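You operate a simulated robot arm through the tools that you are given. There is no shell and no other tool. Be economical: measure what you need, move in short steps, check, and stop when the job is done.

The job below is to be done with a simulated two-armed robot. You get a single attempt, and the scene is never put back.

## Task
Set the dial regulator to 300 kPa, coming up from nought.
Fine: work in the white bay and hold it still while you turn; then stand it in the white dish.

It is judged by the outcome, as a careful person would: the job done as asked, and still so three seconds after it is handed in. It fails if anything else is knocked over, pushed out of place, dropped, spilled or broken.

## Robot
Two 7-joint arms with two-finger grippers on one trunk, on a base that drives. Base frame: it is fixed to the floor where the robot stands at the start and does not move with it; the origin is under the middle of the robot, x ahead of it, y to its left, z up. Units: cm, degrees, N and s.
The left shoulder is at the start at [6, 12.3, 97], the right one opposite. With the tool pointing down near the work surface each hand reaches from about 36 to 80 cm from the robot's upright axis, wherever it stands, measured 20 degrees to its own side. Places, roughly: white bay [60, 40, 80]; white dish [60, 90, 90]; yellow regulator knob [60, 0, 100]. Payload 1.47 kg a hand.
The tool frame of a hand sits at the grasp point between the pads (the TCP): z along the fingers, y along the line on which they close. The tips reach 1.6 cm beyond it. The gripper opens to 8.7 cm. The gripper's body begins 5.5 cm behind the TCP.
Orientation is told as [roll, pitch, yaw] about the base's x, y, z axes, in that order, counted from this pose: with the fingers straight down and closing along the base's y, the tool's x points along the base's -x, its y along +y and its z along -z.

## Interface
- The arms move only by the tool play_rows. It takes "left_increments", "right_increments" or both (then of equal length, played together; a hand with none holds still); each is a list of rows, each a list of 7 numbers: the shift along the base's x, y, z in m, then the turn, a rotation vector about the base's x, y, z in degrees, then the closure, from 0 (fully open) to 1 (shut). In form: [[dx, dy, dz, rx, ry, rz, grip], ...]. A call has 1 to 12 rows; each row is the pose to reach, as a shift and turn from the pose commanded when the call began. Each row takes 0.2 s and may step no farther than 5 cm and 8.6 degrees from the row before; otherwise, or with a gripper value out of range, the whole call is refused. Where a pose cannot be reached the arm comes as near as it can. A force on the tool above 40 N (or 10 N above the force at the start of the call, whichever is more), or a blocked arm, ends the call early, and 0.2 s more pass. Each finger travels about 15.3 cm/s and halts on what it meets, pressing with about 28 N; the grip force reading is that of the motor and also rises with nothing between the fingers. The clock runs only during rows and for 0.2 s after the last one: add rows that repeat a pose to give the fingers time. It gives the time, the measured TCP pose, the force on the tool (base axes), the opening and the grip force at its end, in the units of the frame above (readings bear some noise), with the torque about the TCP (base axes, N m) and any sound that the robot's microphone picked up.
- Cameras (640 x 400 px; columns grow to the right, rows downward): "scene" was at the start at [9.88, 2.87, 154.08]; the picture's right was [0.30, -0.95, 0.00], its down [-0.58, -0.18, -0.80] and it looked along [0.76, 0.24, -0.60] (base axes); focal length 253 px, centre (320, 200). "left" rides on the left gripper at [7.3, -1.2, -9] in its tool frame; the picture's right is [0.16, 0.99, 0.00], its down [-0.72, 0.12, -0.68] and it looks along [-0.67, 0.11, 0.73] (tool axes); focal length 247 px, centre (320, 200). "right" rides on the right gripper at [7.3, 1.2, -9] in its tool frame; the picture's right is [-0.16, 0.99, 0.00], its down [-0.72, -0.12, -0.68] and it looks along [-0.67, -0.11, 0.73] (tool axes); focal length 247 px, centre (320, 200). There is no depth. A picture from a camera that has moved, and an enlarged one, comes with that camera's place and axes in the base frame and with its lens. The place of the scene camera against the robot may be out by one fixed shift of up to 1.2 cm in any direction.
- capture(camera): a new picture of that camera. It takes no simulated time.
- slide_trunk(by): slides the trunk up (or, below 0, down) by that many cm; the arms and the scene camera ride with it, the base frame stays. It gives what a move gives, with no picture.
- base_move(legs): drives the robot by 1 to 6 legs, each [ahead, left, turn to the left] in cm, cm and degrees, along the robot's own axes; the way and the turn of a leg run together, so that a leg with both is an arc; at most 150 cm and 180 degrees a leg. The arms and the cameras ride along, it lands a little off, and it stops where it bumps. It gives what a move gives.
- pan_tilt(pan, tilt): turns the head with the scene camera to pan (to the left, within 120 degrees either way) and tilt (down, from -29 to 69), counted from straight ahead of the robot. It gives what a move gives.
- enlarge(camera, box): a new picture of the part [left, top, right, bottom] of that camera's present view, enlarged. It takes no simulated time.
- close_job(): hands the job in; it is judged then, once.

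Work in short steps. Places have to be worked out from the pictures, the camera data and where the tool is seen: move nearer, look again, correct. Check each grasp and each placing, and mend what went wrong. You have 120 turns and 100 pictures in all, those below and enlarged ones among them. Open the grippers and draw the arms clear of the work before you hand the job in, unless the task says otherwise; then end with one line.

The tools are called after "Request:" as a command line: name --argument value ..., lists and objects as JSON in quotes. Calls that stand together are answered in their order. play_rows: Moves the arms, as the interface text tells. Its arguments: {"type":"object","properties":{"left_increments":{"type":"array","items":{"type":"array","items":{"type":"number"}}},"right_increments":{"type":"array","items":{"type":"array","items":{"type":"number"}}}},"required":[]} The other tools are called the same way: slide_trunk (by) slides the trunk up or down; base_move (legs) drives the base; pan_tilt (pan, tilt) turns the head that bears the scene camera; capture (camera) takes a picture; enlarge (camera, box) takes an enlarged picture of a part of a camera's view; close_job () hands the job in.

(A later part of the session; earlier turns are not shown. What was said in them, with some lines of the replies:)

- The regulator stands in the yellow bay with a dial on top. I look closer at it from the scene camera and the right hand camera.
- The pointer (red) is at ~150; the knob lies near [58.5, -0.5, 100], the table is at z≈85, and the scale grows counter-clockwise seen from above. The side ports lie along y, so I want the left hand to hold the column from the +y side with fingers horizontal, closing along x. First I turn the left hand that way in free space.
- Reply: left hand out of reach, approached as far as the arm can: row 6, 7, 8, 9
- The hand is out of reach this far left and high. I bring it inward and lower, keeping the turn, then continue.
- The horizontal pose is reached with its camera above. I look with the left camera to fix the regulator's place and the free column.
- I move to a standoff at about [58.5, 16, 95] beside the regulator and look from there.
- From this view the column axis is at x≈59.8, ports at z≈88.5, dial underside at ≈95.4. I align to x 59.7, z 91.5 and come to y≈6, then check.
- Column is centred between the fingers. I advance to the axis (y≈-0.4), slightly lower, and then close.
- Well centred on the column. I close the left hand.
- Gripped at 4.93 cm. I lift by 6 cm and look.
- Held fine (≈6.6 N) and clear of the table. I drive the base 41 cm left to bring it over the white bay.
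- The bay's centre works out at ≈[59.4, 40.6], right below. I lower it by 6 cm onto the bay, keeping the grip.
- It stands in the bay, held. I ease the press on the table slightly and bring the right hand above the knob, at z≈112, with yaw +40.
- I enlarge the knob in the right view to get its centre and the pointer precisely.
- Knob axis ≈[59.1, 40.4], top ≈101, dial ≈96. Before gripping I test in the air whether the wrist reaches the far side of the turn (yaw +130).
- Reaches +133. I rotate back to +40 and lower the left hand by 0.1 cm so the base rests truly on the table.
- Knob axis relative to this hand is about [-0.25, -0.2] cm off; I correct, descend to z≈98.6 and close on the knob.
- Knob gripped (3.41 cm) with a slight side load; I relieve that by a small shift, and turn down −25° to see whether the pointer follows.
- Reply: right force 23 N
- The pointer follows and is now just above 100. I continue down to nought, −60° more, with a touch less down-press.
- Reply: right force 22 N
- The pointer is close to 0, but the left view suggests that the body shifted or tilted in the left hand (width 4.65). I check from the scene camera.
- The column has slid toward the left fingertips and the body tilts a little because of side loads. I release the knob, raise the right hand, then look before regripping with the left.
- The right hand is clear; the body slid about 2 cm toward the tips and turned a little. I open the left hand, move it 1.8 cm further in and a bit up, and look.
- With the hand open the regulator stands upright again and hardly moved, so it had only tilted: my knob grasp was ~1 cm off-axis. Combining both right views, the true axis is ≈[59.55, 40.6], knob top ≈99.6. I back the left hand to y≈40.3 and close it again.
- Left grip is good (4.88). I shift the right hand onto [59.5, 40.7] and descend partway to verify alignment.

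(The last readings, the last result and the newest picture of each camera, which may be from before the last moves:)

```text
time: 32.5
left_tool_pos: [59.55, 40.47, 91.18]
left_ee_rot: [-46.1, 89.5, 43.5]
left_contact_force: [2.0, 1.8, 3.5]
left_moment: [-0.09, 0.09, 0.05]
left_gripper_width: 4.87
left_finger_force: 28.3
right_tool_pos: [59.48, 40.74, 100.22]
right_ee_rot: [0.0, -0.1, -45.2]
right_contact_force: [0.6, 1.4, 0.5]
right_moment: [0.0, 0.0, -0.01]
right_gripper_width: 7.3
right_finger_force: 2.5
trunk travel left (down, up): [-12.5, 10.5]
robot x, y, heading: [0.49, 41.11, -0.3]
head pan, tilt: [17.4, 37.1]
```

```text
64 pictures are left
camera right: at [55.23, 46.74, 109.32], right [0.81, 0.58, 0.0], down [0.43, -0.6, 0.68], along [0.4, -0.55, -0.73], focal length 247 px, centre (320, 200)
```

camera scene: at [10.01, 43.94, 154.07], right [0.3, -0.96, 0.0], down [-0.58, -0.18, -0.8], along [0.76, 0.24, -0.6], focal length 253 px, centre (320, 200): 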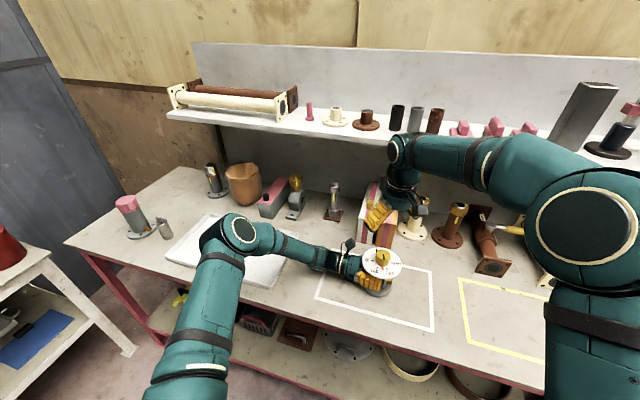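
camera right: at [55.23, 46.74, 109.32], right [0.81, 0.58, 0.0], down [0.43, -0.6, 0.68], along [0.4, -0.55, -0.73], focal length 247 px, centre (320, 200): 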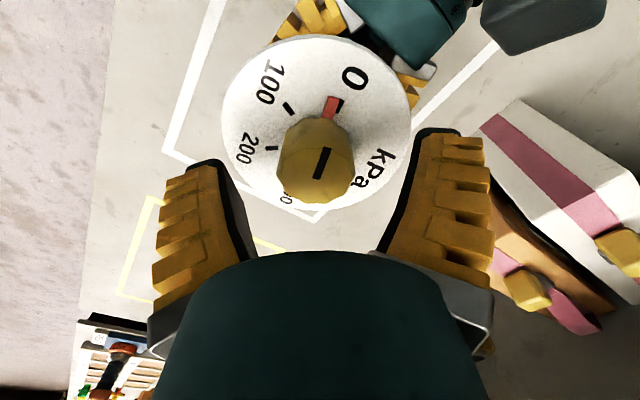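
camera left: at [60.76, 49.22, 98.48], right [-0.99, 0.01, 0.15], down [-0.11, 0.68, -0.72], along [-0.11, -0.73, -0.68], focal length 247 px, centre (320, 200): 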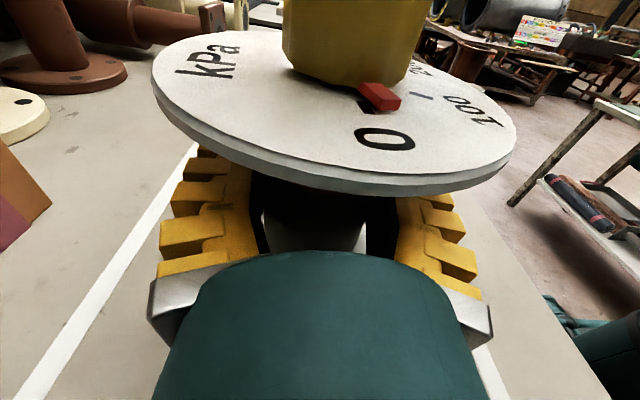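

Triangulating the right views gives axis ≈[59.55, 40.7], so the hand is on it. I descend to z≈97.6 and close.

Request:
play_rows --right_increments '[[0.0005, 0, -0.013, 0, 0, 0, 0.2], [0.0005, 0, -0.026, 0, 0, 0, 0.2], [0.0005, 0, -0.026, 0, 0, 0, 0.4], [0.0005, 0, -0.026, 0, 0, 0, 0.6], [0.0005, 0, -0.026, 0, 0, 0, 0.8], [0.0005, 0, -0.026, 0, 0, 0, 0.9], [0.0005, 0, -0.026, 0, 0, 0, 0.9]]'

Request:
capture --camera "right"

```text
time: 34.1
left_tool_pos: [59.58, 40.48, 91.32]
left_ee_rot: [-38.0, 89.5, 51.7]
left_contact_force: [15.0, 8.1, -0.2]
left_moment: [-0.53, 0.34, -0.06]
left_gripper_width: 4.94
left_finger_force: 27.8
right_tool_pos: [59.56, 40.38, 97.8]
right_ee_rot: [0.1, 0.0, -45.4]
right_contact_force: [-16.1, -14.3, 17.1]
right_moment: [-0.23, 0.25, -0.09]
right_gripper_width: 3.3
right_finger_force: 28.2
trunk travel left (down, up): [-12.5, 10.5]
robot x, y, heading: [0.16, 41.11, -0.2]
head pan, tilt: [17.4, 37.1]
```

```text
63 pictures are left
camera right: at [55.17, 46.53, 106.8], right [0.81, 0.58, 0.0], down [0.43, -0.6, 0.68], along [0.4, -0.55, -0.73], focal length 247 px, centre (320, 200)
```

right: 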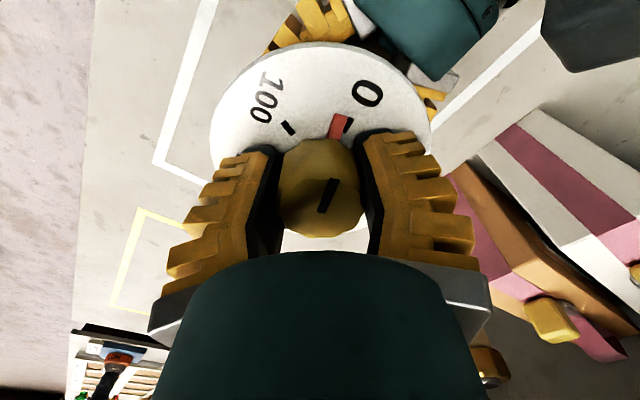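

There is some side and down load; I ease the hand by about 0.15 cm toward the load direction and up 0.2, and read again.

Request:
play_rows --right_increments '[[-0.0012, -0.001, 0.002, 0, 0, 0, 0.9], [-0.0012, -0.001, 0.002, 0, 0, 0, 0.9]]'

```text
time: 34.8
left_tool_pos: [59.64, 40.5, 91.19]
left_ee_rot: [-51.6, 89.6, 37.8]
left_contact_force: [6.5, 11.0, 3.5]
left_moment: [0.02, 0.1, -0.08]
left_gripper_width: 4.95
left_finger_force: 28.6
right_tool_pos: [59.47, 40.49, 97.83]
right_ee_rot: [0.0, -0.1, -45.3]
right_contact_force: [-3.1, -11.8, 0.5]
right_moment: [-0.39, -0.18, -0.08]
right_gripper_width: 3.3
right_finger_force: 27.9
trunk travel left (down, up): [-12.5, 10.5]
robot x, y, heading: [-0.06, 41.13, -0.1]
head pan, tilt: [17.4, 37.1]
```

Loads are small now. I turn down the remaining bit (−10°) to reach nought and check.

Request:
play_rows --right_increments '[[0, -0.0005, 0, 0, 0, -4, 0.9], [0, -0.0005, 0, 0, 0, -7, 0.9], [0, -0.0005, 0, 0, 0, -10, 0.9], [0, -0.0005, 0, 0, 0, -10, 0.9]]'

Request:
enlarge --camera "right" --box '[210, 0, 450, 240]'

Request:
capture --camera "left"

```text
time: 35.8
left_tool_pos: [59.59, 40.48, 91.31]
left_ee_rot: [-50.2, 89.5, 39.1]
left_contact_force: [-2.0, 11.7, 9.1]
left_moment: [-0.01, -0.08, -0.08]
left_gripper_width: 4.93
left_finger_force: 27.5
right_tool_pos: [59.52, 40.55, 97.75]
right_ee_rot: [-0.1, 0.1, -55.3]
right_contact_force: [3.3, -10.4, -2.2]
right_moment: [-0.19, -0.3, 0.01]
right_gripper_width: 3.2
right_finger_force: 27.9
trunk travel left (down, up): [-12.5, 10.5]
robot x, y, heading: [0.32, 41.58, -0.3]
head pan, tilt: [17.4, 37.1]
```

```text
1.67 times, centred on (330, 120) of right
camera zoom: at [56.25, 47.16, 106.87], right [0.9, 0.43, 0.0], down [0.32, -0.66, 0.68], along [0.29, -0.61, -0.73], focal length 412 px, centre (303, 333)
```

zoom: 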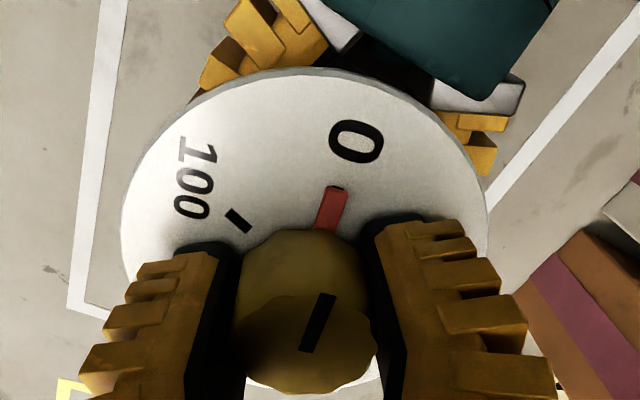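

```text
61 pictures are left
camera left: at [60.73, 49.19, 98.49], right [-0.99, 0.01, 0.15], down [-0.11, 0.68, -0.72], along [-0.11, -0.73, -0.68], focal length 247 px, centre (320, 200)
```

left: 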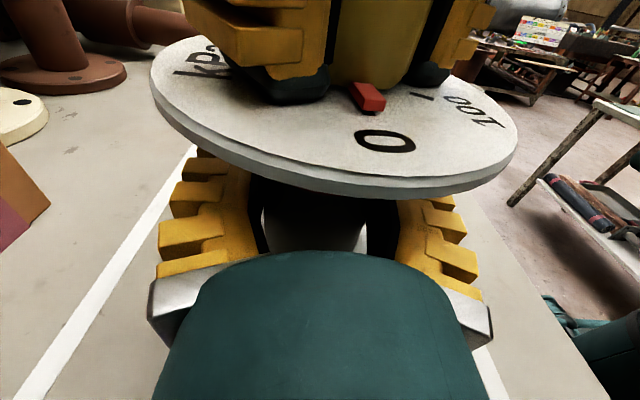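

The pointer covers the 0 tick. I nudge 3° further to make sure nought is reached (stop or not).

Request:
play_rows --right_increments '[[0, -0.0005, 0, 0, 0, -3, 0.9], [0, -0.0005, 0, 0, 0, -3, 0.9]]'

Request:
enlarge --camera "right" --box '[250, 40, 410, 180]'

```text
time: 36.4
left_tool_pos: [59.41, 40.45, 91.29]
left_ee_rot: [-49.1, 89.6, 40.2]
left_contact_force: [-6.3, 11.7, 9.1]
left_moment: [-0.04, -0.05, -0.27]
left_gripper_width: 4.95
left_finger_force: 28.3
right_tool_pos: [59.48, 40.38, 97.8]
right_ee_rot: [0.0, 0.1, -58.2]
right_contact_force: [5.6, -9.5, -2.3]
right_moment: [-0.12, -0.23, 0.33]
right_gripper_width: 3.15
right_finger_force: 27.9
trunk travel left (down, up): [-12.5, 10.5]
robot x, y, heading: [-0.2, 41.27, -0.1]
head pan, tilt: [17.4, 37.1]
```

```text
2.86 times, centred on (330, 110) of right
camera zoom: at [56.59, 47.28, 106.88], right [0.92, 0.39, 0.0], down [0.28, -0.68, 0.68], along [0.26, -0.63, -0.73], focal length 706 px, centre (291, 457)
```

zoom: 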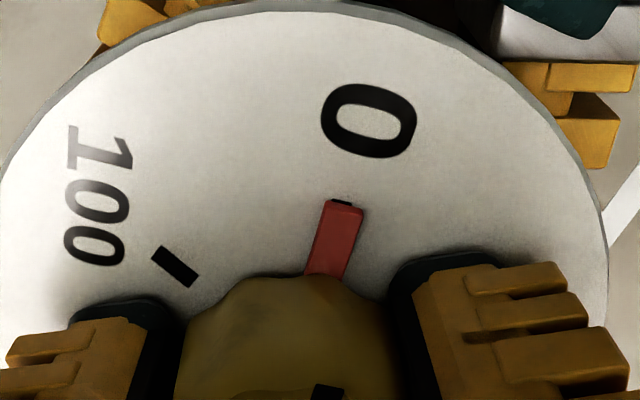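

A torque of +0.33 N·m and the pointer unmoved on the 0 tick: the stop at nought is reached. Now I turn up by +75°.

Request:
play_rows --right_increments '[[0, 0, 0, 0, 0, 7.5, 0.9], [0, 0, 0, 0, 0, 15, 0.9], [0, 0, 0, 0, 0, 22.5, 0.9], [0, 0, 0, 0, 0, 30, 0.9], [0, 0, 0, 0, 0, 37.5, 0.9], [0, 0, 0, 0, 0, 45, 0.9], [0, 0, 0, 0, 0, 52.5, 0.9], [0, 0, 0, 0, 0, 60, 0.9], [0, 0, 0, 0, 0, 67.5, 0.9], [0, 0, 0, 0, 0, 75, 0.9], [0, 0, 0, 0, 0, 75, 0.9]]'

Request:
capture --camera "right"

Request:
capture --camera "left"

```text
time: 38.8
left_tool_pos: [59.5, 40.33, 91.22]
left_ee_rot: [-45.2, 89.5, 44.4]
left_contact_force: [-2.7, 9.2, 8.1]
left_moment: [-0.15, -0.09, 0.03]
left_gripper_width: 4.92
left_finger_force: 27.6
right_tool_pos: [59.39, 40.42, 97.86]
right_ee_rot: [0.0, -0.1, 16.9]
right_contact_force: [3.0, -10.4, 0.3]
right_moment: [-0.26, 0.07, -0.02]
right_gripper_width: 3.09
right_finger_force: 28.0
trunk travel left (down, up): [-12.5, 10.5]
robot x, y, heading: [-0.32, 41.11, -0.3]
head pan, tilt: [17.4, 37.1]
```

```text
59 pictures are left
camera right: at [52.17, 39.43, 106.92], right [-0.14, 0.99, 0.0], down [0.73, 0.1, 0.68], along [0.67, 0.09, -0.73], focal length 247 px, centre (320, 200)
```

right: 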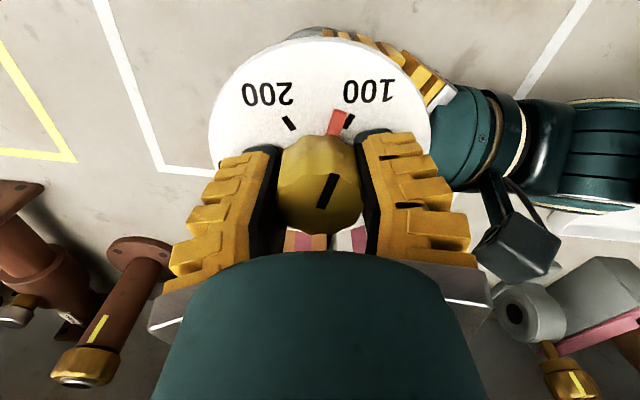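

```text
58 pictures are left
camera left: at [60.73, 49.19, 98.49], right [-0.99, 0.01, 0.15], down [-0.11, 0.68, -0.72], along [-0.11, -0.73, -0.68], focal length 247 px, centre (320, 200)
```

left: 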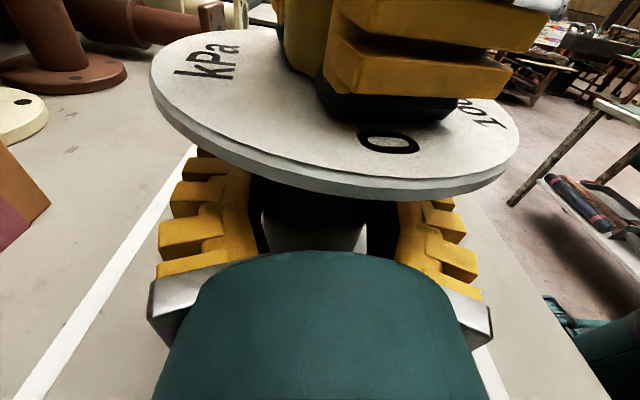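

The body stayed put; pointer ≈115. Another +75°.

Request:
play_rows --right_increments '[[0, 0, 0, 0, 0, 7.5, 0.9], [0, 0, 0, 0, 0, 15, 0.9], [0, 0, 0, 0, 0, 22.5, 0.9], [0, 0, 0, 0, 0, 30, 0.9], [0, 0, 0, 0, 0, 37.5, 0.9], [0, 0, 0, 0, 0, 45, 0.9], [0, 0, 0, 0, 0, 52.5, 0.9], [0, 0, 0, 0, 0, 60, 0.9], [0, 0, 0, 0, 0, 67.5, 0.9], [0, 0, 0, 0, 0, 75, 0.9], [0, 0, 0, 0, 0, 75, 0.9]]'

Request:
capture --camera "right"

Request:
capture --camera "left"

```text
time: 41.1
left_tool_pos: [59.47, 40.32, 91.26]
left_ee_rot: [-46.5, 89.5, 42.9]
left_contact_force: [-5.3, 7.6, 7.8]
left_moment: [-0.1, -0.18, 0.0]
left_gripper_width: 4.93
left_finger_force: 28.0
right_tool_pos: [59.49, 40.38, 97.76]
right_ee_rot: [-0.1, 0.1, 91.9]
right_contact_force: [7.0, -8.8, -0.3]
right_moment: [-0.22, 0.0, -0.01]
right_gripper_width: 3.03
right_finger_force: 28.0
trunk travel left (down, up): [-12.5, 10.5]
robot x, y, heading: [-0.25, 40.98, -0.2]
head pan, tilt: [17.4, 37.1]
```

```text
57 pictures are left
camera right: at [58.53, 33.15, 106.93], right [-0.99, 0.13, 0.0], down [0.09, 0.73, 0.68], along [0.09, 0.67, -0.73], focal length 247 px, centre (320, 200)
```

right: 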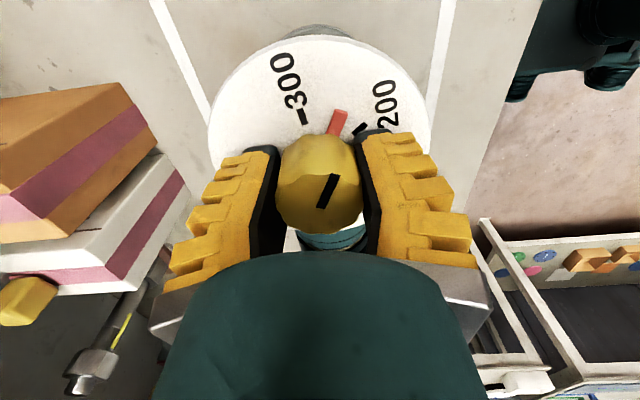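

```text
56 pictures are left
camera left: at [60.71, 49.19, 98.49], right [-0.99, 0.01, 0.15], down [-0.11, 0.68, -0.72], along [-0.11, -0.73, -0.68], focal length 247 px, centre (320, 200)
```

left: 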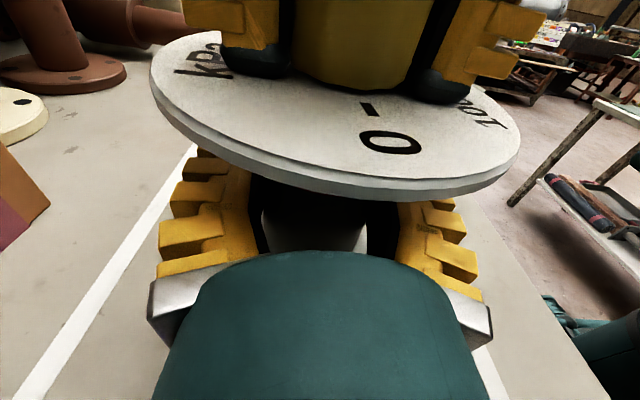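

Pointer ≈245. I turn +25° more and read.

Request:
play_rows --right_increments '[[0, 0, 0, 0, 0, 7, 0.9], [0, 0, 0, 0, 0, 14, 0.9], [0, 0, 0, 0, 0, 20, 0.9], [0, 0, 0, 0, 0, 25, 0.9], [0, 0, 0, 0, 0, 25, 0.9]]'

Request:
enlarge --camera "right" --box '[210, 20, 430, 220]'

```text
time: 42.4
left_tool_pos: [59.47, 40.42, 91.22]
left_ee_rot: [-44.5, 89.5, 44.9]
left_contact_force: [-6.7, 6.7, 5.7]
left_moment: [-0.04, -0.1, 0.0]
left_gripper_width: 4.93
left_finger_force: 27.9
right_tool_pos: [59.51, 40.46, 97.84]
right_ee_rot: [0.0, 0.1, 116.9]
right_contact_force: [7.7, -7.5, 2.0]
right_moment: [-0.1, 0.03, 0.02]
right_gripper_width: 3.04
right_finger_force: 28.0
trunk travel left (down, up): [-12.5, 10.5]
robot x, y, heading: [0.12, 41.12, 0.0]
head pan, tilt: [17.4, 37.1]
```

```text
2.00 times, centred on (320, 120) of right
camera zoom: at [61.69, 33.45, 106.94], right [-0.95, -0.31, 0.0], down [-0.22, 0.7, 0.68], along [-0.21, 0.65, -0.73], focal length 494 px, centre (320, 360)
```

zoom: 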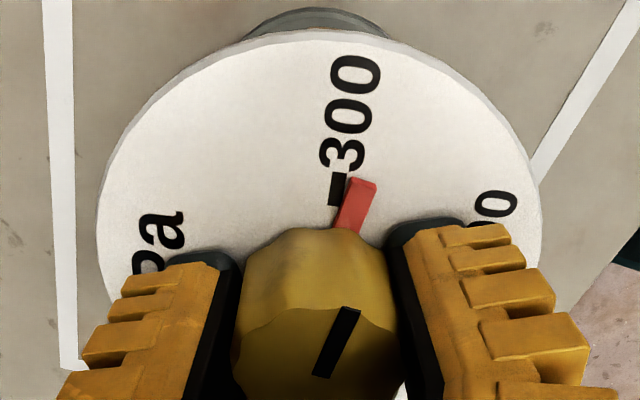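

About 6–10° remain by my reckoning. I add +6° and read again, from the scene camera as well.

Request:
play_rows --right_increments '[[0, 0, 0, 0, 0, 3, 0.9], [0, 0, 0, 0, 0, 6, 0.9], [0, 0, 0, 0, 0, 6, 0.9]]'

Request:
enlarge --camera "right" --box '[260, 50, 380, 150]'

Request:
enlarge --camera "scene" --box '[350, 230, 420, 290]'

```text
time: 43.1
left_tool_pos: [59.45, 40.48, 91.24]
left_ee_rot: [-44.2, 89.6, 45.2]
left_contact_force: [-7.6, 7.7, 5.0]
left_moment: [-0.05, -0.13, 0.0]
left_gripper_width: 4.92
left_finger_force: 28.1
right_tool_pos: [59.43, 40.4, 97.92]
right_ee_rot: [0.1, 0.1, 122.8]
right_contact_force: [8.5, -7.2, 1.3]
right_moment: [-0.22, -0.06, 0.04]
right_gripper_width: 3.05
right_finger_force: 27.7
trunk travel left (down, up): [-12.5, 10.5]
robot x, y, heading: [0.13, 41.16, 0.0]
head pan, tilt: [17.4, 37.1]
```

```text
4.00 times, centred on (320, 100) of right
camera zoom: at [62.4, 33.72, 106.93], right [-0.92, -0.4, 0.0], down [-0.3, 0.67, 0.68], along [-0.27, 0.62, -0.73], focal length 988 px, centre (320, 600)
```

zoom: 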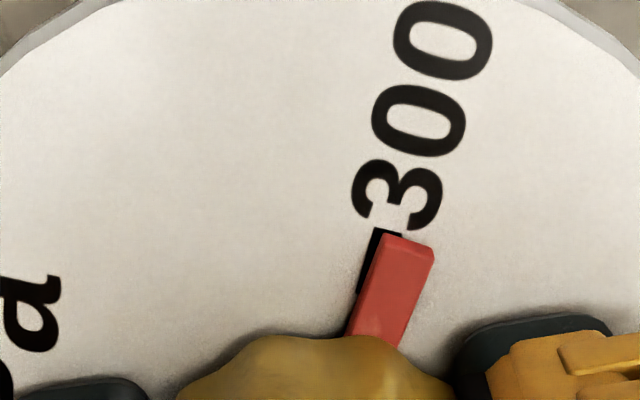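

```text
6.67 times, centred on (385, 260) of scene
camera zoom: at [9.92, 43.93, 154.08], right [0.3, -0.96, 0.0], down [-0.58, -0.18, -0.8], along [0.76, 0.24, -0.6], focal length 1688 px, centre (-113, -200)
```

zoom: 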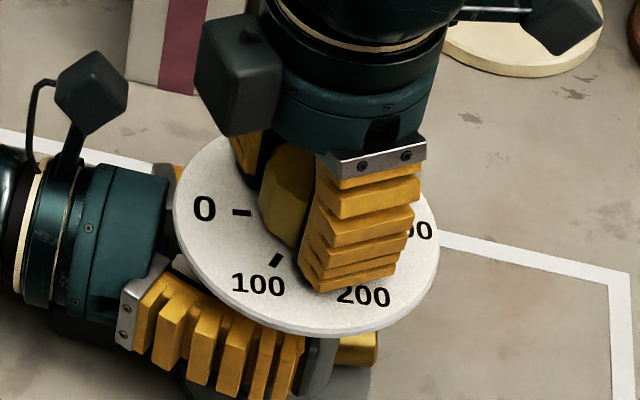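

The pointer is roughly 3.5° short of the tick. I add +3.5° and view again.

Request:
play_rows --right_increments '[[0, 0, 0, 0, 0, 2, 0.9], [0, 0, 0, 0, 0, 3.5, 0.9], [0, 0, 0, 0, 0, 3.5, 0.9]]'

Request:
enlarge --camera "right" --box '[260, 50, 380, 150]'

```text
time: 44.0
left_tool_pos: [59.49, 40.29, 91.31]
left_ee_rot: [-42.5, 89.6, 46.8]
left_contact_force: [-6.7, 5.9, 3.3]
left_moment: [-0.08, -0.01, 0.06]
left_gripper_width: 4.93
left_finger_force: 28.9
right_tool_pos: [59.44, 40.48, 97.84]
right_ee_rot: [-0.1, 0.0, 126.4]
right_contact_force: [6.1, -6.0, 4.1]
right_moment: [-0.07, 0.07, -0.02]
right_gripper_width: 3.05
right_finger_force: 27.8
trunk travel left (down, up): [-12.5, 10.5]
robot x, y, heading: [0.01, 41.17, -0.4]
head pan, tilt: [17.4, 37.1]
```

```text
4.00 times, centred on (320, 100) of right
camera zoom: at [62.81, 33.91, 106.93], right [-0.89, -0.46, 0.0], down [-0.34, 0.65, 0.68], along [-0.31, 0.6, -0.73], focal length 988 px, centre (320, 600)
```

zoom: 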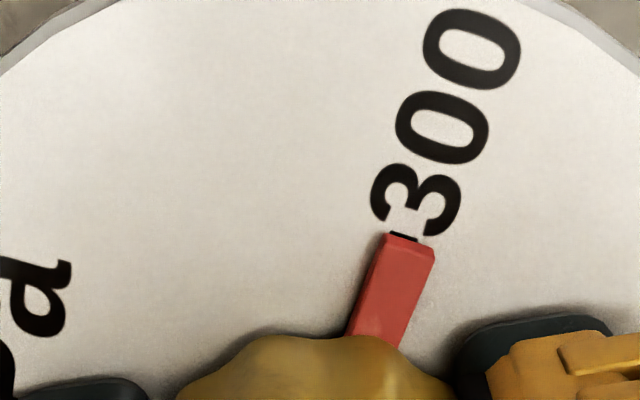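

The tick now peeks out centred at the pointer's tip just as it did at the 0 stop: 300 kPa. I open the right hand slowly, and lift it clear.

Request:
play_rows --right_increments '[[0, 0, 0, 0, 0, 0, 0.7], [0, 0, 0, 0, 0, 0, 0.5], [0, 0, 0, 0, 0, 0, 0.2], [0, 0, 0, 0, 0, 0, 0.1], [0, 0, 0.03, 0, 0, 0, 0.1], [0, 0, 0.07, 0, 0, 0, 0.1], [0, 0, 0.11, 0, 0, 0, 0.1], [0, 0, 0.15, 0, 0, 0, 0.1]]'

Request:
enlarge --camera "right" --box '[240, 0, 420, 140]'

Request:
enlarge --camera "scene" --box '[350, 230, 420, 290]'

```text
time: 45.8
left_tool_pos: [59.44, 40.36, 91.24]
left_ee_rot: [-40.6, 89.7, 48.9]
left_contact_force: [-1.3, 0.8, 0.7]
left_moment: [0.21, 0.28, 0.05]
left_gripper_width: 4.88
left_finger_force: 28.3
right_tool_pos: [59.34, 40.45, 112.77]
right_ee_rot: [-0.1, 0.0, 126.3]
right_contact_force: [0.1, -0.4, -0.5]
right_moment: [0.0, -0.01, 0.02]
right_gripper_width: 8.02
right_finger_force: 0.8
trunk travel left (down, up): [-12.5, 10.5]
robot x, y, heading: [0.08, 41.2, -0.1]
head pan, tilt: [17.4, 37.1]
```

```text
2.86 times, centred on (330, 70) of right
camera zoom: at [62.8, 33.89, 121.91], right [-0.89, -0.46, 0.0], down [-0.34, 0.65, 0.68], along [-0.31, 0.6, -0.73], focal length 706 px, centre (291, 571)
```

zoom: 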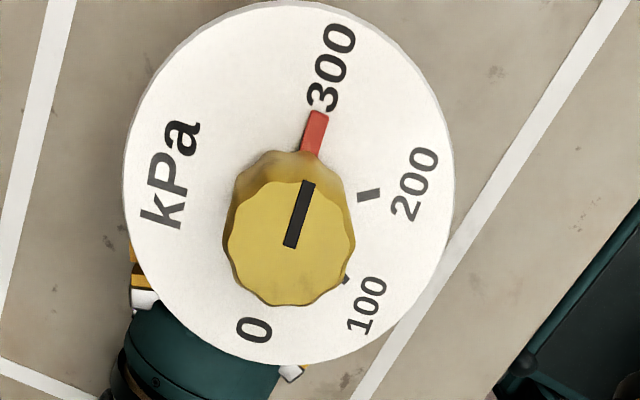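

```text
6.67 times, centred on (385, 260) of scene
camera zoom: at [9.94, 43.94, 154.08], right [0.3, -0.96, 0.0], down [-0.58, -0.18, -0.8], along [0.76, 0.24, -0.6], focal length 1688 px, centre (-113, -200)
```

zoom: 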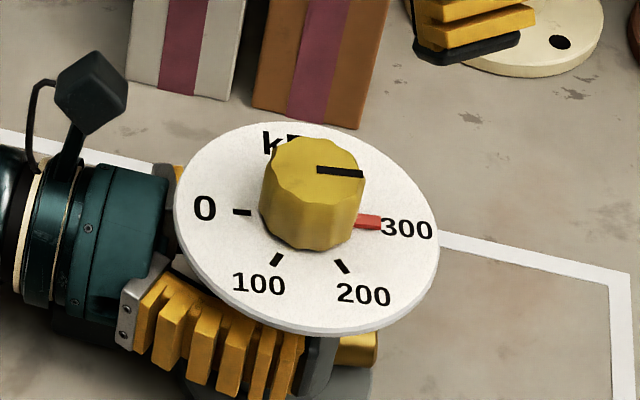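

The pointer sits on 300. I withdraw the right hand up and back to its start pose, turning it back in the same motion.

Request:
play_rows --right_increments '[[0, 0, 0.03, 0, 0, -8, 0.1], [0, 0, 0.06, 0, 0, -16, 0.1], [-0.03, 0, 0.09, 0, 0, -24, 0.1], [-0.06, 0, 0.12, 0, 0, -32, 0.1], [-0.09, 0, 0.14, 0, 0, -40, 0.1], [-0.12, 0, 0.16, 0, 0, -48, 0.1], [-0.15, 0, 0.16, 0, 0, -56, 0.1], [-0.18, 0, 0.16, 0, 0, -64, 0.1], [-0.2, 0, 0.16, 0, 0, -72, 0.1], [-0.2, 0, 0.16, 0, 0, -80, 0.1], [-0.2, 0, 0.16, 0, 0, -88, 0.1], [-0.2, 0, 0.16, 0, 0, -96, 0.1]]'

Request:
play_rows --left_increments '[[0, 0, 0.02, 0, 0, 0, 1], [0, 0, 0.045, 0, 0, 0, 1], [0, 0, 0.07, 0, 0, 0, 1], [0, 0, 0.09, 0, 0, 0, 1], [0, 0, 0.1, 0, 0, 0, 1]]'

Request:
pan_tilt --pan 40 --tilt 37

Request:
capture --camera "scene"

```text
time: 48.4
left_tool_pos: [59.64, 40.42, 91.24]
left_ee_rot: [-40.8, 89.6, 48.6]
left_contact_force: [-1.1, 0.7, 0.6]
left_moment: [0.11, 0.13, 0.02]
left_gripper_width: 4.9
left_finger_force: 27.9
right_tool_pos: [39.52, 40.49, 128.8]
right_ee_rot: [0.0, 0.0, 30.1]
right_contact_force: [0.0, 0.2, 0.0]
right_moment: [-0.02, 0.03, -0.02]
right_gripper_width: 8.02
right_finger_force: 1.5
trunk travel left (down, up): [-12.5, 10.5]
robot x, y, heading: [-0.02, 41.32, -0.2]
head pan, tilt: [17.4, 37.1]
```

```text
time: 49.5
left_tool_pos: [59.63, 40.41, 101.19]
left_ee_rot: [-37.1, 89.5, 52.5]
left_contact_force: [0.5, 0.1, -4.8]
left_moment: [0.02, -0.03, -0.02]
left_gripper_width: 4.87
left_finger_force: 27.7
right_tool_pos: [39.44, 40.44, 128.8]
right_ee_rot: [0.0, 0.0, 30.3]
right_contact_force: [0.4, -0.9, 0.0]
right_moment: [-0.01, 0.03, 0.0]
right_gripper_width: 8.01
right_finger_force: 1.2
trunk travel left (down, up): [-12.5, 10.5]
robot x, y, heading: [-0.19, 40.69, -0.4]
head pan, tilt: [17.4, 37.1]
```

```text
time: 50.4
left_tool_pos: [59.65, 40.35, 101.16]
left_ee_rot: [-39.8, 89.6, 49.8]
left_contact_force: [0.0, 0.2, -6.1]
left_moment: [-0.03, 0.0, 0.01]
left_gripper_width: 4.89
left_finger_force: 27.7
right_tool_pos: [39.46, 40.57, 128.82]
right_ee_rot: [0.0, 0.0, 30.3]
right_contact_force: [0.4, -0.3, 0.0]
right_moment: [-0.03, -0.02, -0.01]
right_gripper_width: 8.01
right_finger_force: 0.9
trunk travel left (down, up): [-12.5, 10.5]
robot x, y, heading: [0.28, 41.01, -0.2]
head pan, tilt: [40.0, 37.0]
```

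```text
49 pictures are left
camera scene: at [8.4, 46.92, 154.09], right [0.64, -0.77, 0.0], down [-0.46, -0.38, -0.8], along [0.61, 0.51, -0.6], focal length 253 px, centre (320, 200)
```

scene: 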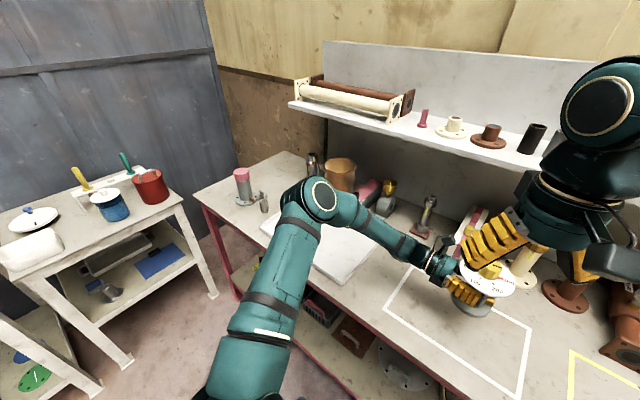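

The left arm carries it; the dish spans about x 48–74, y 72–113. To keep the elbow away from the pieces at the table's left end, I drive left 25 cm, ahead 4 cm, then turn 25° left, bringing the regulator over [58, 90].

Request:
base_move --legs '[[0, 24.5, 0], [4, 0, 0], [0, 0, 25]]'

Request:
pan_tilt --pan 10 --tilt 40

Request:
capture --camera "scene"

Request:
capture --camera "left"

```text
time: 54.9
left_tool_pos: [58.51, 89.77, 101.25]
left_ee_rot: [-41.7, 89.5, 72.6]
left_contact_force: [-0.1, -0.3, -4.9]
left_moment: [0.01, -0.01, -0.03]
left_gripper_width: 4.92
left_finger_force: 28.4
right_tool_pos: [40.25, 81.27, 128.89]
right_ee_rot: [0.0, 0.0, 55.1]
right_contact_force: [-1.3, 0.8, 0.0]
right_moment: [0.01, 0.01, 0.0]
right_gripper_width: 8.05
right_finger_force: 1.6
trunk travel left (down, up): [-12.5, 10.5]
robot x, y, heading: [4.15, 65.65, 24.6]
head pan, tilt: [40.0, 37.0]
```

```text
time: 55.9
left_tool_pos: [58.52, 89.65, 101.26]
left_ee_rot: [-38.6, 89.6, 75.8]
left_contact_force: [0.0, 1.1, -4.3]
left_moment: [0.0, 0.0, -0.01]
left_gripper_width: 4.9
left_finger_force: 27.7
right_tool_pos: [40.35, 81.31, 128.79]
right_ee_rot: [0.0, 0.0, 54.9]
right_contact_force: [-0.5, -0.1, 0.1]
right_moment: [0.0, 0.0, -0.02]
right_gripper_width: 8.03
right_finger_force: 1.4
trunk travel left (down, up): [-12.5, 10.5]
robot x, y, heading: [3.67, 65.41, 24.1]
head pan, tilt: [10.0, 40.0]
```

```text
48 pictures are left
camera scene: at [12.73, 70.88, 153.64], right [0.57, -0.82, 0.0], down [-0.53, -0.36, -0.77], along [0.63, 0.43, -0.64], focal length 253 px, centre (320, 200)
```

scene: 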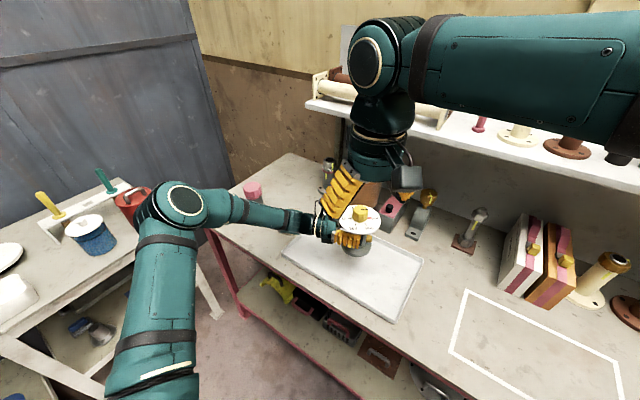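

```text
47 pictures are left
camera left: at [55.89, 98.12, 108.42], right [-0.9, -0.41, 0.15], down [-0.38, 0.58, -0.72], along [0.2, -0.71, -0.68], focal length 247 px, centre (320, 200)
```

left: 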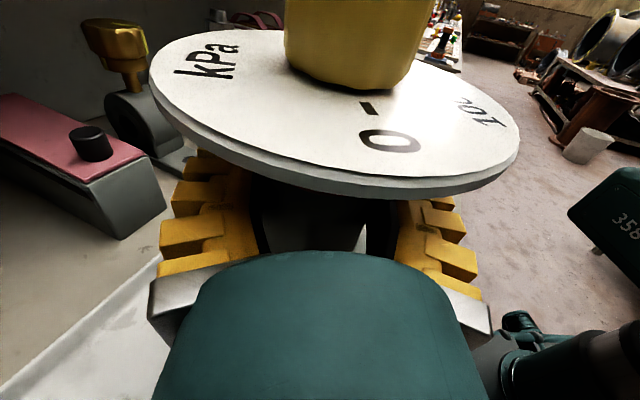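

Above the dish's centre. I lower 8.5 cm first.

Request:
play_rows --left_increments '[[0, 0, -0.025, 0, 0, 0, 1], [0, 0, -0.05, 0, 0, 0, 1], [0, 0, -0.07, 0, 0, 0, 1], [0, 0, -0.08, 0, 0, 0, 1], [0, 0, -0.085, 0, 0, 0, 1]]'

Request:
enlarge --camera "scene" --box '[270, 190, 440, 330]'

```text
time: 57.1
left_tool_pos: [58.46, 89.76, 92.72]
left_ee_rot: [-40.3, 89.6, 74.1]
left_contact_force: [-0.3, -0.2, -6.5]
left_moment: [-0.04, 0.0, 0.0]
left_gripper_width: 4.88
left_finger_force: 28.2
right_tool_pos: [40.19, 81.24, 128.85]
right_ee_rot: [0.1, 0.0, 55.1]
right_contact_force: [-0.2, 0.4, 0.0]
right_moment: [-0.01, -0.03, -0.04]
right_gripper_width: 8.04
right_finger_force: 1.5
trunk travel left (down, up): [-12.5, 10.5]
robot x, y, heading: [4.24, 65.29, 24.4]
head pan, tilt: [10.0, 40.0]
```

```text
2.86 times, centred on (355, 260) of scene
camera zoom: at [12.74, 70.89, 153.64], right [0.57, -0.82, 0.0], down [-0.53, -0.36, -0.77], along [0.63, 0.43, -0.64], focal length 723 px, centre (220, 29)
```

zoom: 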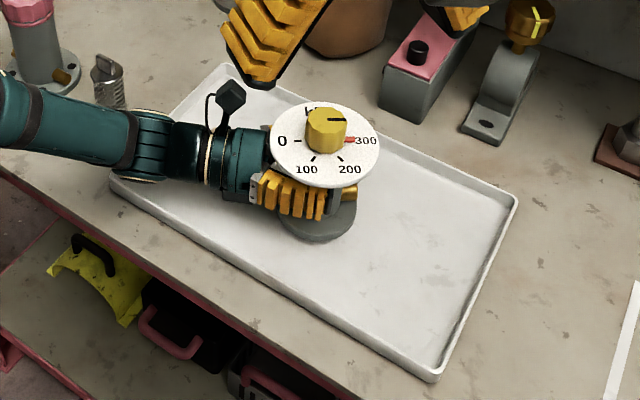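

Still hanging (−6.5 N). I lower in 0.25 cm steps until contact.

Request:
play_rows --left_increments '[[0, 0, -0.0025, 0, 0, 0, 1], [0, 0, -0.005, 0, 0, 0, 1], [0, 0, -0.005, 0, 0, 0, 1]]'

```text
time: 57.9
left_tool_pos: [58.56, 89.67, 92.12]
left_ee_rot: [-38.5, 89.6, 75.8]
left_contact_force: [0.3, -0.3, -4.8]
left_moment: [0.01, -0.02, -0.01]
left_gripper_width: 4.87
left_finger_force: 28.2
right_tool_pos: [40.2, 81.38, 128.81]
right_ee_rot: [0.0, 0.0, 55.0]
right_contact_force: [-0.4, -0.6, -0.7]
right_moment: [0.01, -0.03, -0.02]
right_gripper_width: 8.03
right_finger_force: 1.0
trunk travel left (down, up): [-12.5, 10.5]
robot x, y, heading: [4.33, 65.6, 24.8]
head pan, tilt: [10.0, 40.0]
```

Still hanging; another 0.35 cm.

Request:
play_rows --left_increments '[[0, 0, -0.002, 0, 0, 0, 1], [0, 0, -0.0035, 0, 0, 0, 1], [0, 0, -0.0035, 0, 0, 0, 1]]'

```text
time: 58.7
left_tool_pos: [58.42, 89.7, 91.79]
left_ee_rot: [-38.8, 89.6, 75.4]
left_contact_force: [-0.5, 0.2, -4.5]
left_moment: [-0.02, 0.02, -0.03]
left_gripper_width: 4.91
left_finger_force: 28.1
right_tool_pos: [40.35, 81.36, 128.83]
right_ee_rot: [0.0, 0.1, 55.0]
right_contact_force: [-0.4, 0.4, 0.7]
right_moment: [0.0, 0.0, 0.02]
right_gripper_width: 8.04
right_finger_force: 2.0
trunk travel left (down, up): [-12.5, 10.5]
robot x, y, heading: [4.57, 65.22, 24.4]
head pan, tilt: [10.0, 40.0]
```

Request:
play_rows --left_increments '[[0, 0, -0.002, 0, 0, 0, 1], [0, 0, -0.0035, 0, 0, 0, 1], [0, 0, -0.0035, 0, 0, 0, 1]]'

```text
time: 59.5
left_tool_pos: [58.49, 89.68, 91.7]
left_ee_rot: [-61.1, 89.5, 53.1]
left_contact_force: [0.5, 2.6, 8.4]
left_moment: [0.33, 0.47, -0.03]
left_gripper_width: 4.91
left_finger_force: 28.2
right_tool_pos: [40.09, 81.29, 128.85]
right_ee_rot: [0.0, 0.0, 55.0]
right_contact_force: [-0.8, -0.6, -0.2]
right_moment: [-0.01, 0.02, 0.01]
right_gripper_width: 8.02
right_finger_force: 1.4
trunk travel left (down, up): [-12.5, 10.5]
robot x, y, heading: [4.12, 65.44, 24.4]
head pan, tilt: [10.0, 40.0]
```

Contact at TCP z≈91.7 (+8 N). I check from the scene that the base rests on the dish and the wrist clears the rim before opening.

Request:
enlarge --camera "scene" --box '[290, 200, 390, 280]'

```text
5.00 times, centred on (340, 240) of scene
camera zoom: at [12.64, 70.85, 153.66], right [0.57, -0.82, 0.0], down [-0.53, -0.36, -0.77], along [0.63, 0.43, -0.64], focal length 1266 px, centre (220, 0)
```

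zoom: 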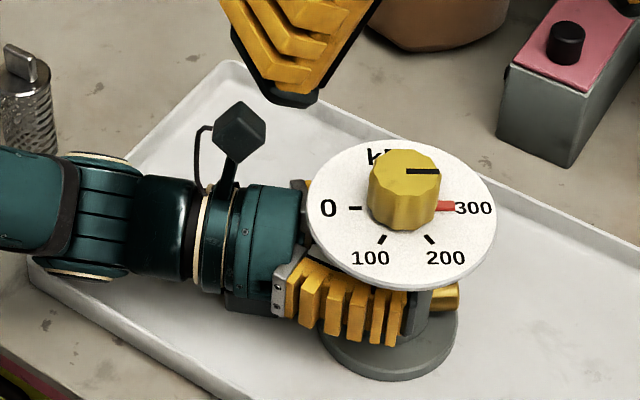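

Pointer still at 300 and the base rests in the dish. I open the left hand gradually.

Request:
play_rows --left_increments '[[0, 0, 0, 0, 0, 0, 0.8], [0, 0, 0, 0, 0, 0, 0.5], [0, 0, 0, 0, 0, 0, 0.2], [0, 0, 0, 0, 0, 0, 0], [0, 0, 0, 0, 0, 0, 0]]'

Request:
capture --camera "left"

```text
time: 60.7
left_tool_pos: [58.54, 89.67, 91.52]
left_ee_rot: [-41.8, 89.6, 72.3]
left_contact_force: [0.2, 0.4, 0.7]
left_moment: [-0.02, 0.03, 0.0]
left_gripper_width: 8.72
left_finger_force: 0.0
right_tool_pos: [40.22, 81.21, 128.75]
right_ee_rot: [0.0, 0.0, 55.0]
right_contact_force: [-0.2, 0.0, -0.3]
right_moment: [0.01, 0.01, -0.04]
right_gripper_width: 8.03
right_finger_force: 1.1
trunk travel left (down, up): [-12.5, 10.5]
robot x, y, heading: [4.19, 65.53, 24.5]
head pan, tilt: [10.0, 40.0]
```

```text
44 pictures are left
camera left: at [55.87, 98.11, 98.77], right [-0.9, -0.41, 0.15], down [-0.38, 0.58, -0.72], along [0.2, -0.71, -0.68], focal length 247 px, centre (320, 200)
```

left: 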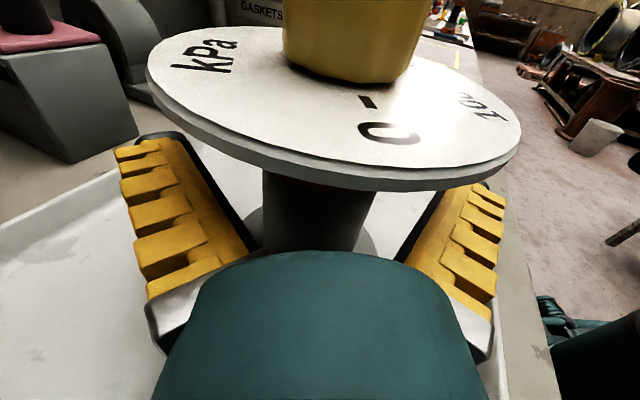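

Free and upright. I back the hand out along its finger axis, then raise it.

Request:
play_rows --left_increments '[[-0.006, 0.014, 0, 0, 0, 0, 0], [-0.018, 0.04, 0.001, 0, 0, 0, 0], [-0.033, 0.073, 0.002, 0, 0, 0, 0], [-0.048, 0.106, 0.005, 0, 0, 0, 0], [-0.052, 0.115, 0.03, 0, 0, 0, 0], [-0.052, 0.115, 0.07, 0, 0, 0, 0], [-0.052, 0.115, 0.11, 0, 0, 0, 0]]'

Request:
capture --camera "scene"

Request:
enlarge --camera "scene" --box '[320, 200, 400, 280]'

```text
time: 62.3
left_tool_pos: [53.14, 101.1, 102.55]
left_ee_rot: [-45.5, 89.6, 68.8]
left_contact_force: [0.5, -0.2, 0.2]
left_moment: [0.04, 0.0, 0.0]
left_gripper_width: 8.69
left_finger_force: 0.0
right_tool_pos: [40.03, 81.14, 128.84]
right_ee_rot: [0.0, -0.1, 55.0]
right_contact_force: [-0.5, -0.4, 0.0]
right_moment: [-0.01, 0.01, -0.03]
right_gripper_width: 8.04
right_finger_force: 1.2
trunk travel left (down, up): [-12.5, 10.5]
robot x, y, heading: [4.16, 65.42, 24.5]
head pan, tilt: [10.0, 40.0]
```

```text
43 pictures are left
camera scene: at [12.56, 70.8, 153.66], right [0.57, -0.82, 0.0], down [-0.53, -0.36, -0.77], along [0.63, 0.43, -0.64], focal length 253 px, centre (320, 200)
```

scene: 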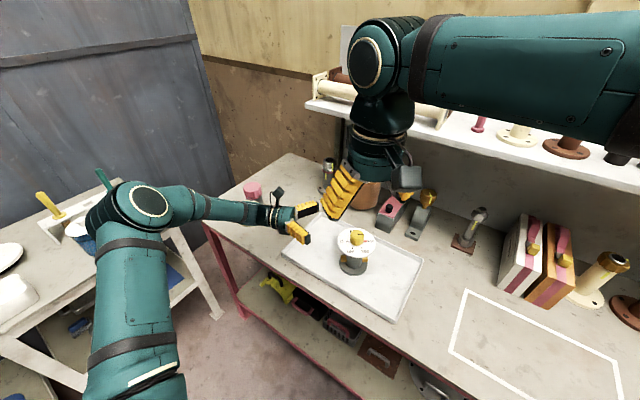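

```text
5.00 times, centred on (360, 240) of scene
camera zoom: at [12.56, 70.8, 153.66], right [0.57, -0.82, 0.0], down [-0.53, -0.36, -0.77], along [0.63, 0.43, -0.64], focal length 1266 px, centre (120, 0)
```

zoom: 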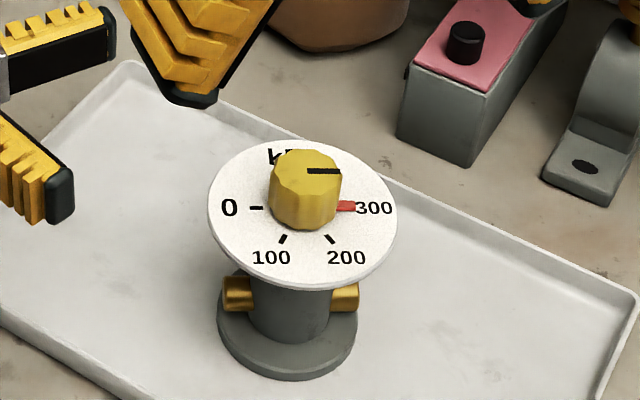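

The regulator stands in the dish reading 300, both hands are open and clear, and nothing else has moved. I hand in.

Request:
close_job

```text
The job is handed in.
```

The regulator was brought down to its 0 stop and turned up to 300 kPa while held in the white bay. It now stands in the white dish with the pointer on 300, and nothing else was disturbed. On the way down to 0 it tilted and slipped in the left hand, so I regripped it and made the whole upward turn with it held still.
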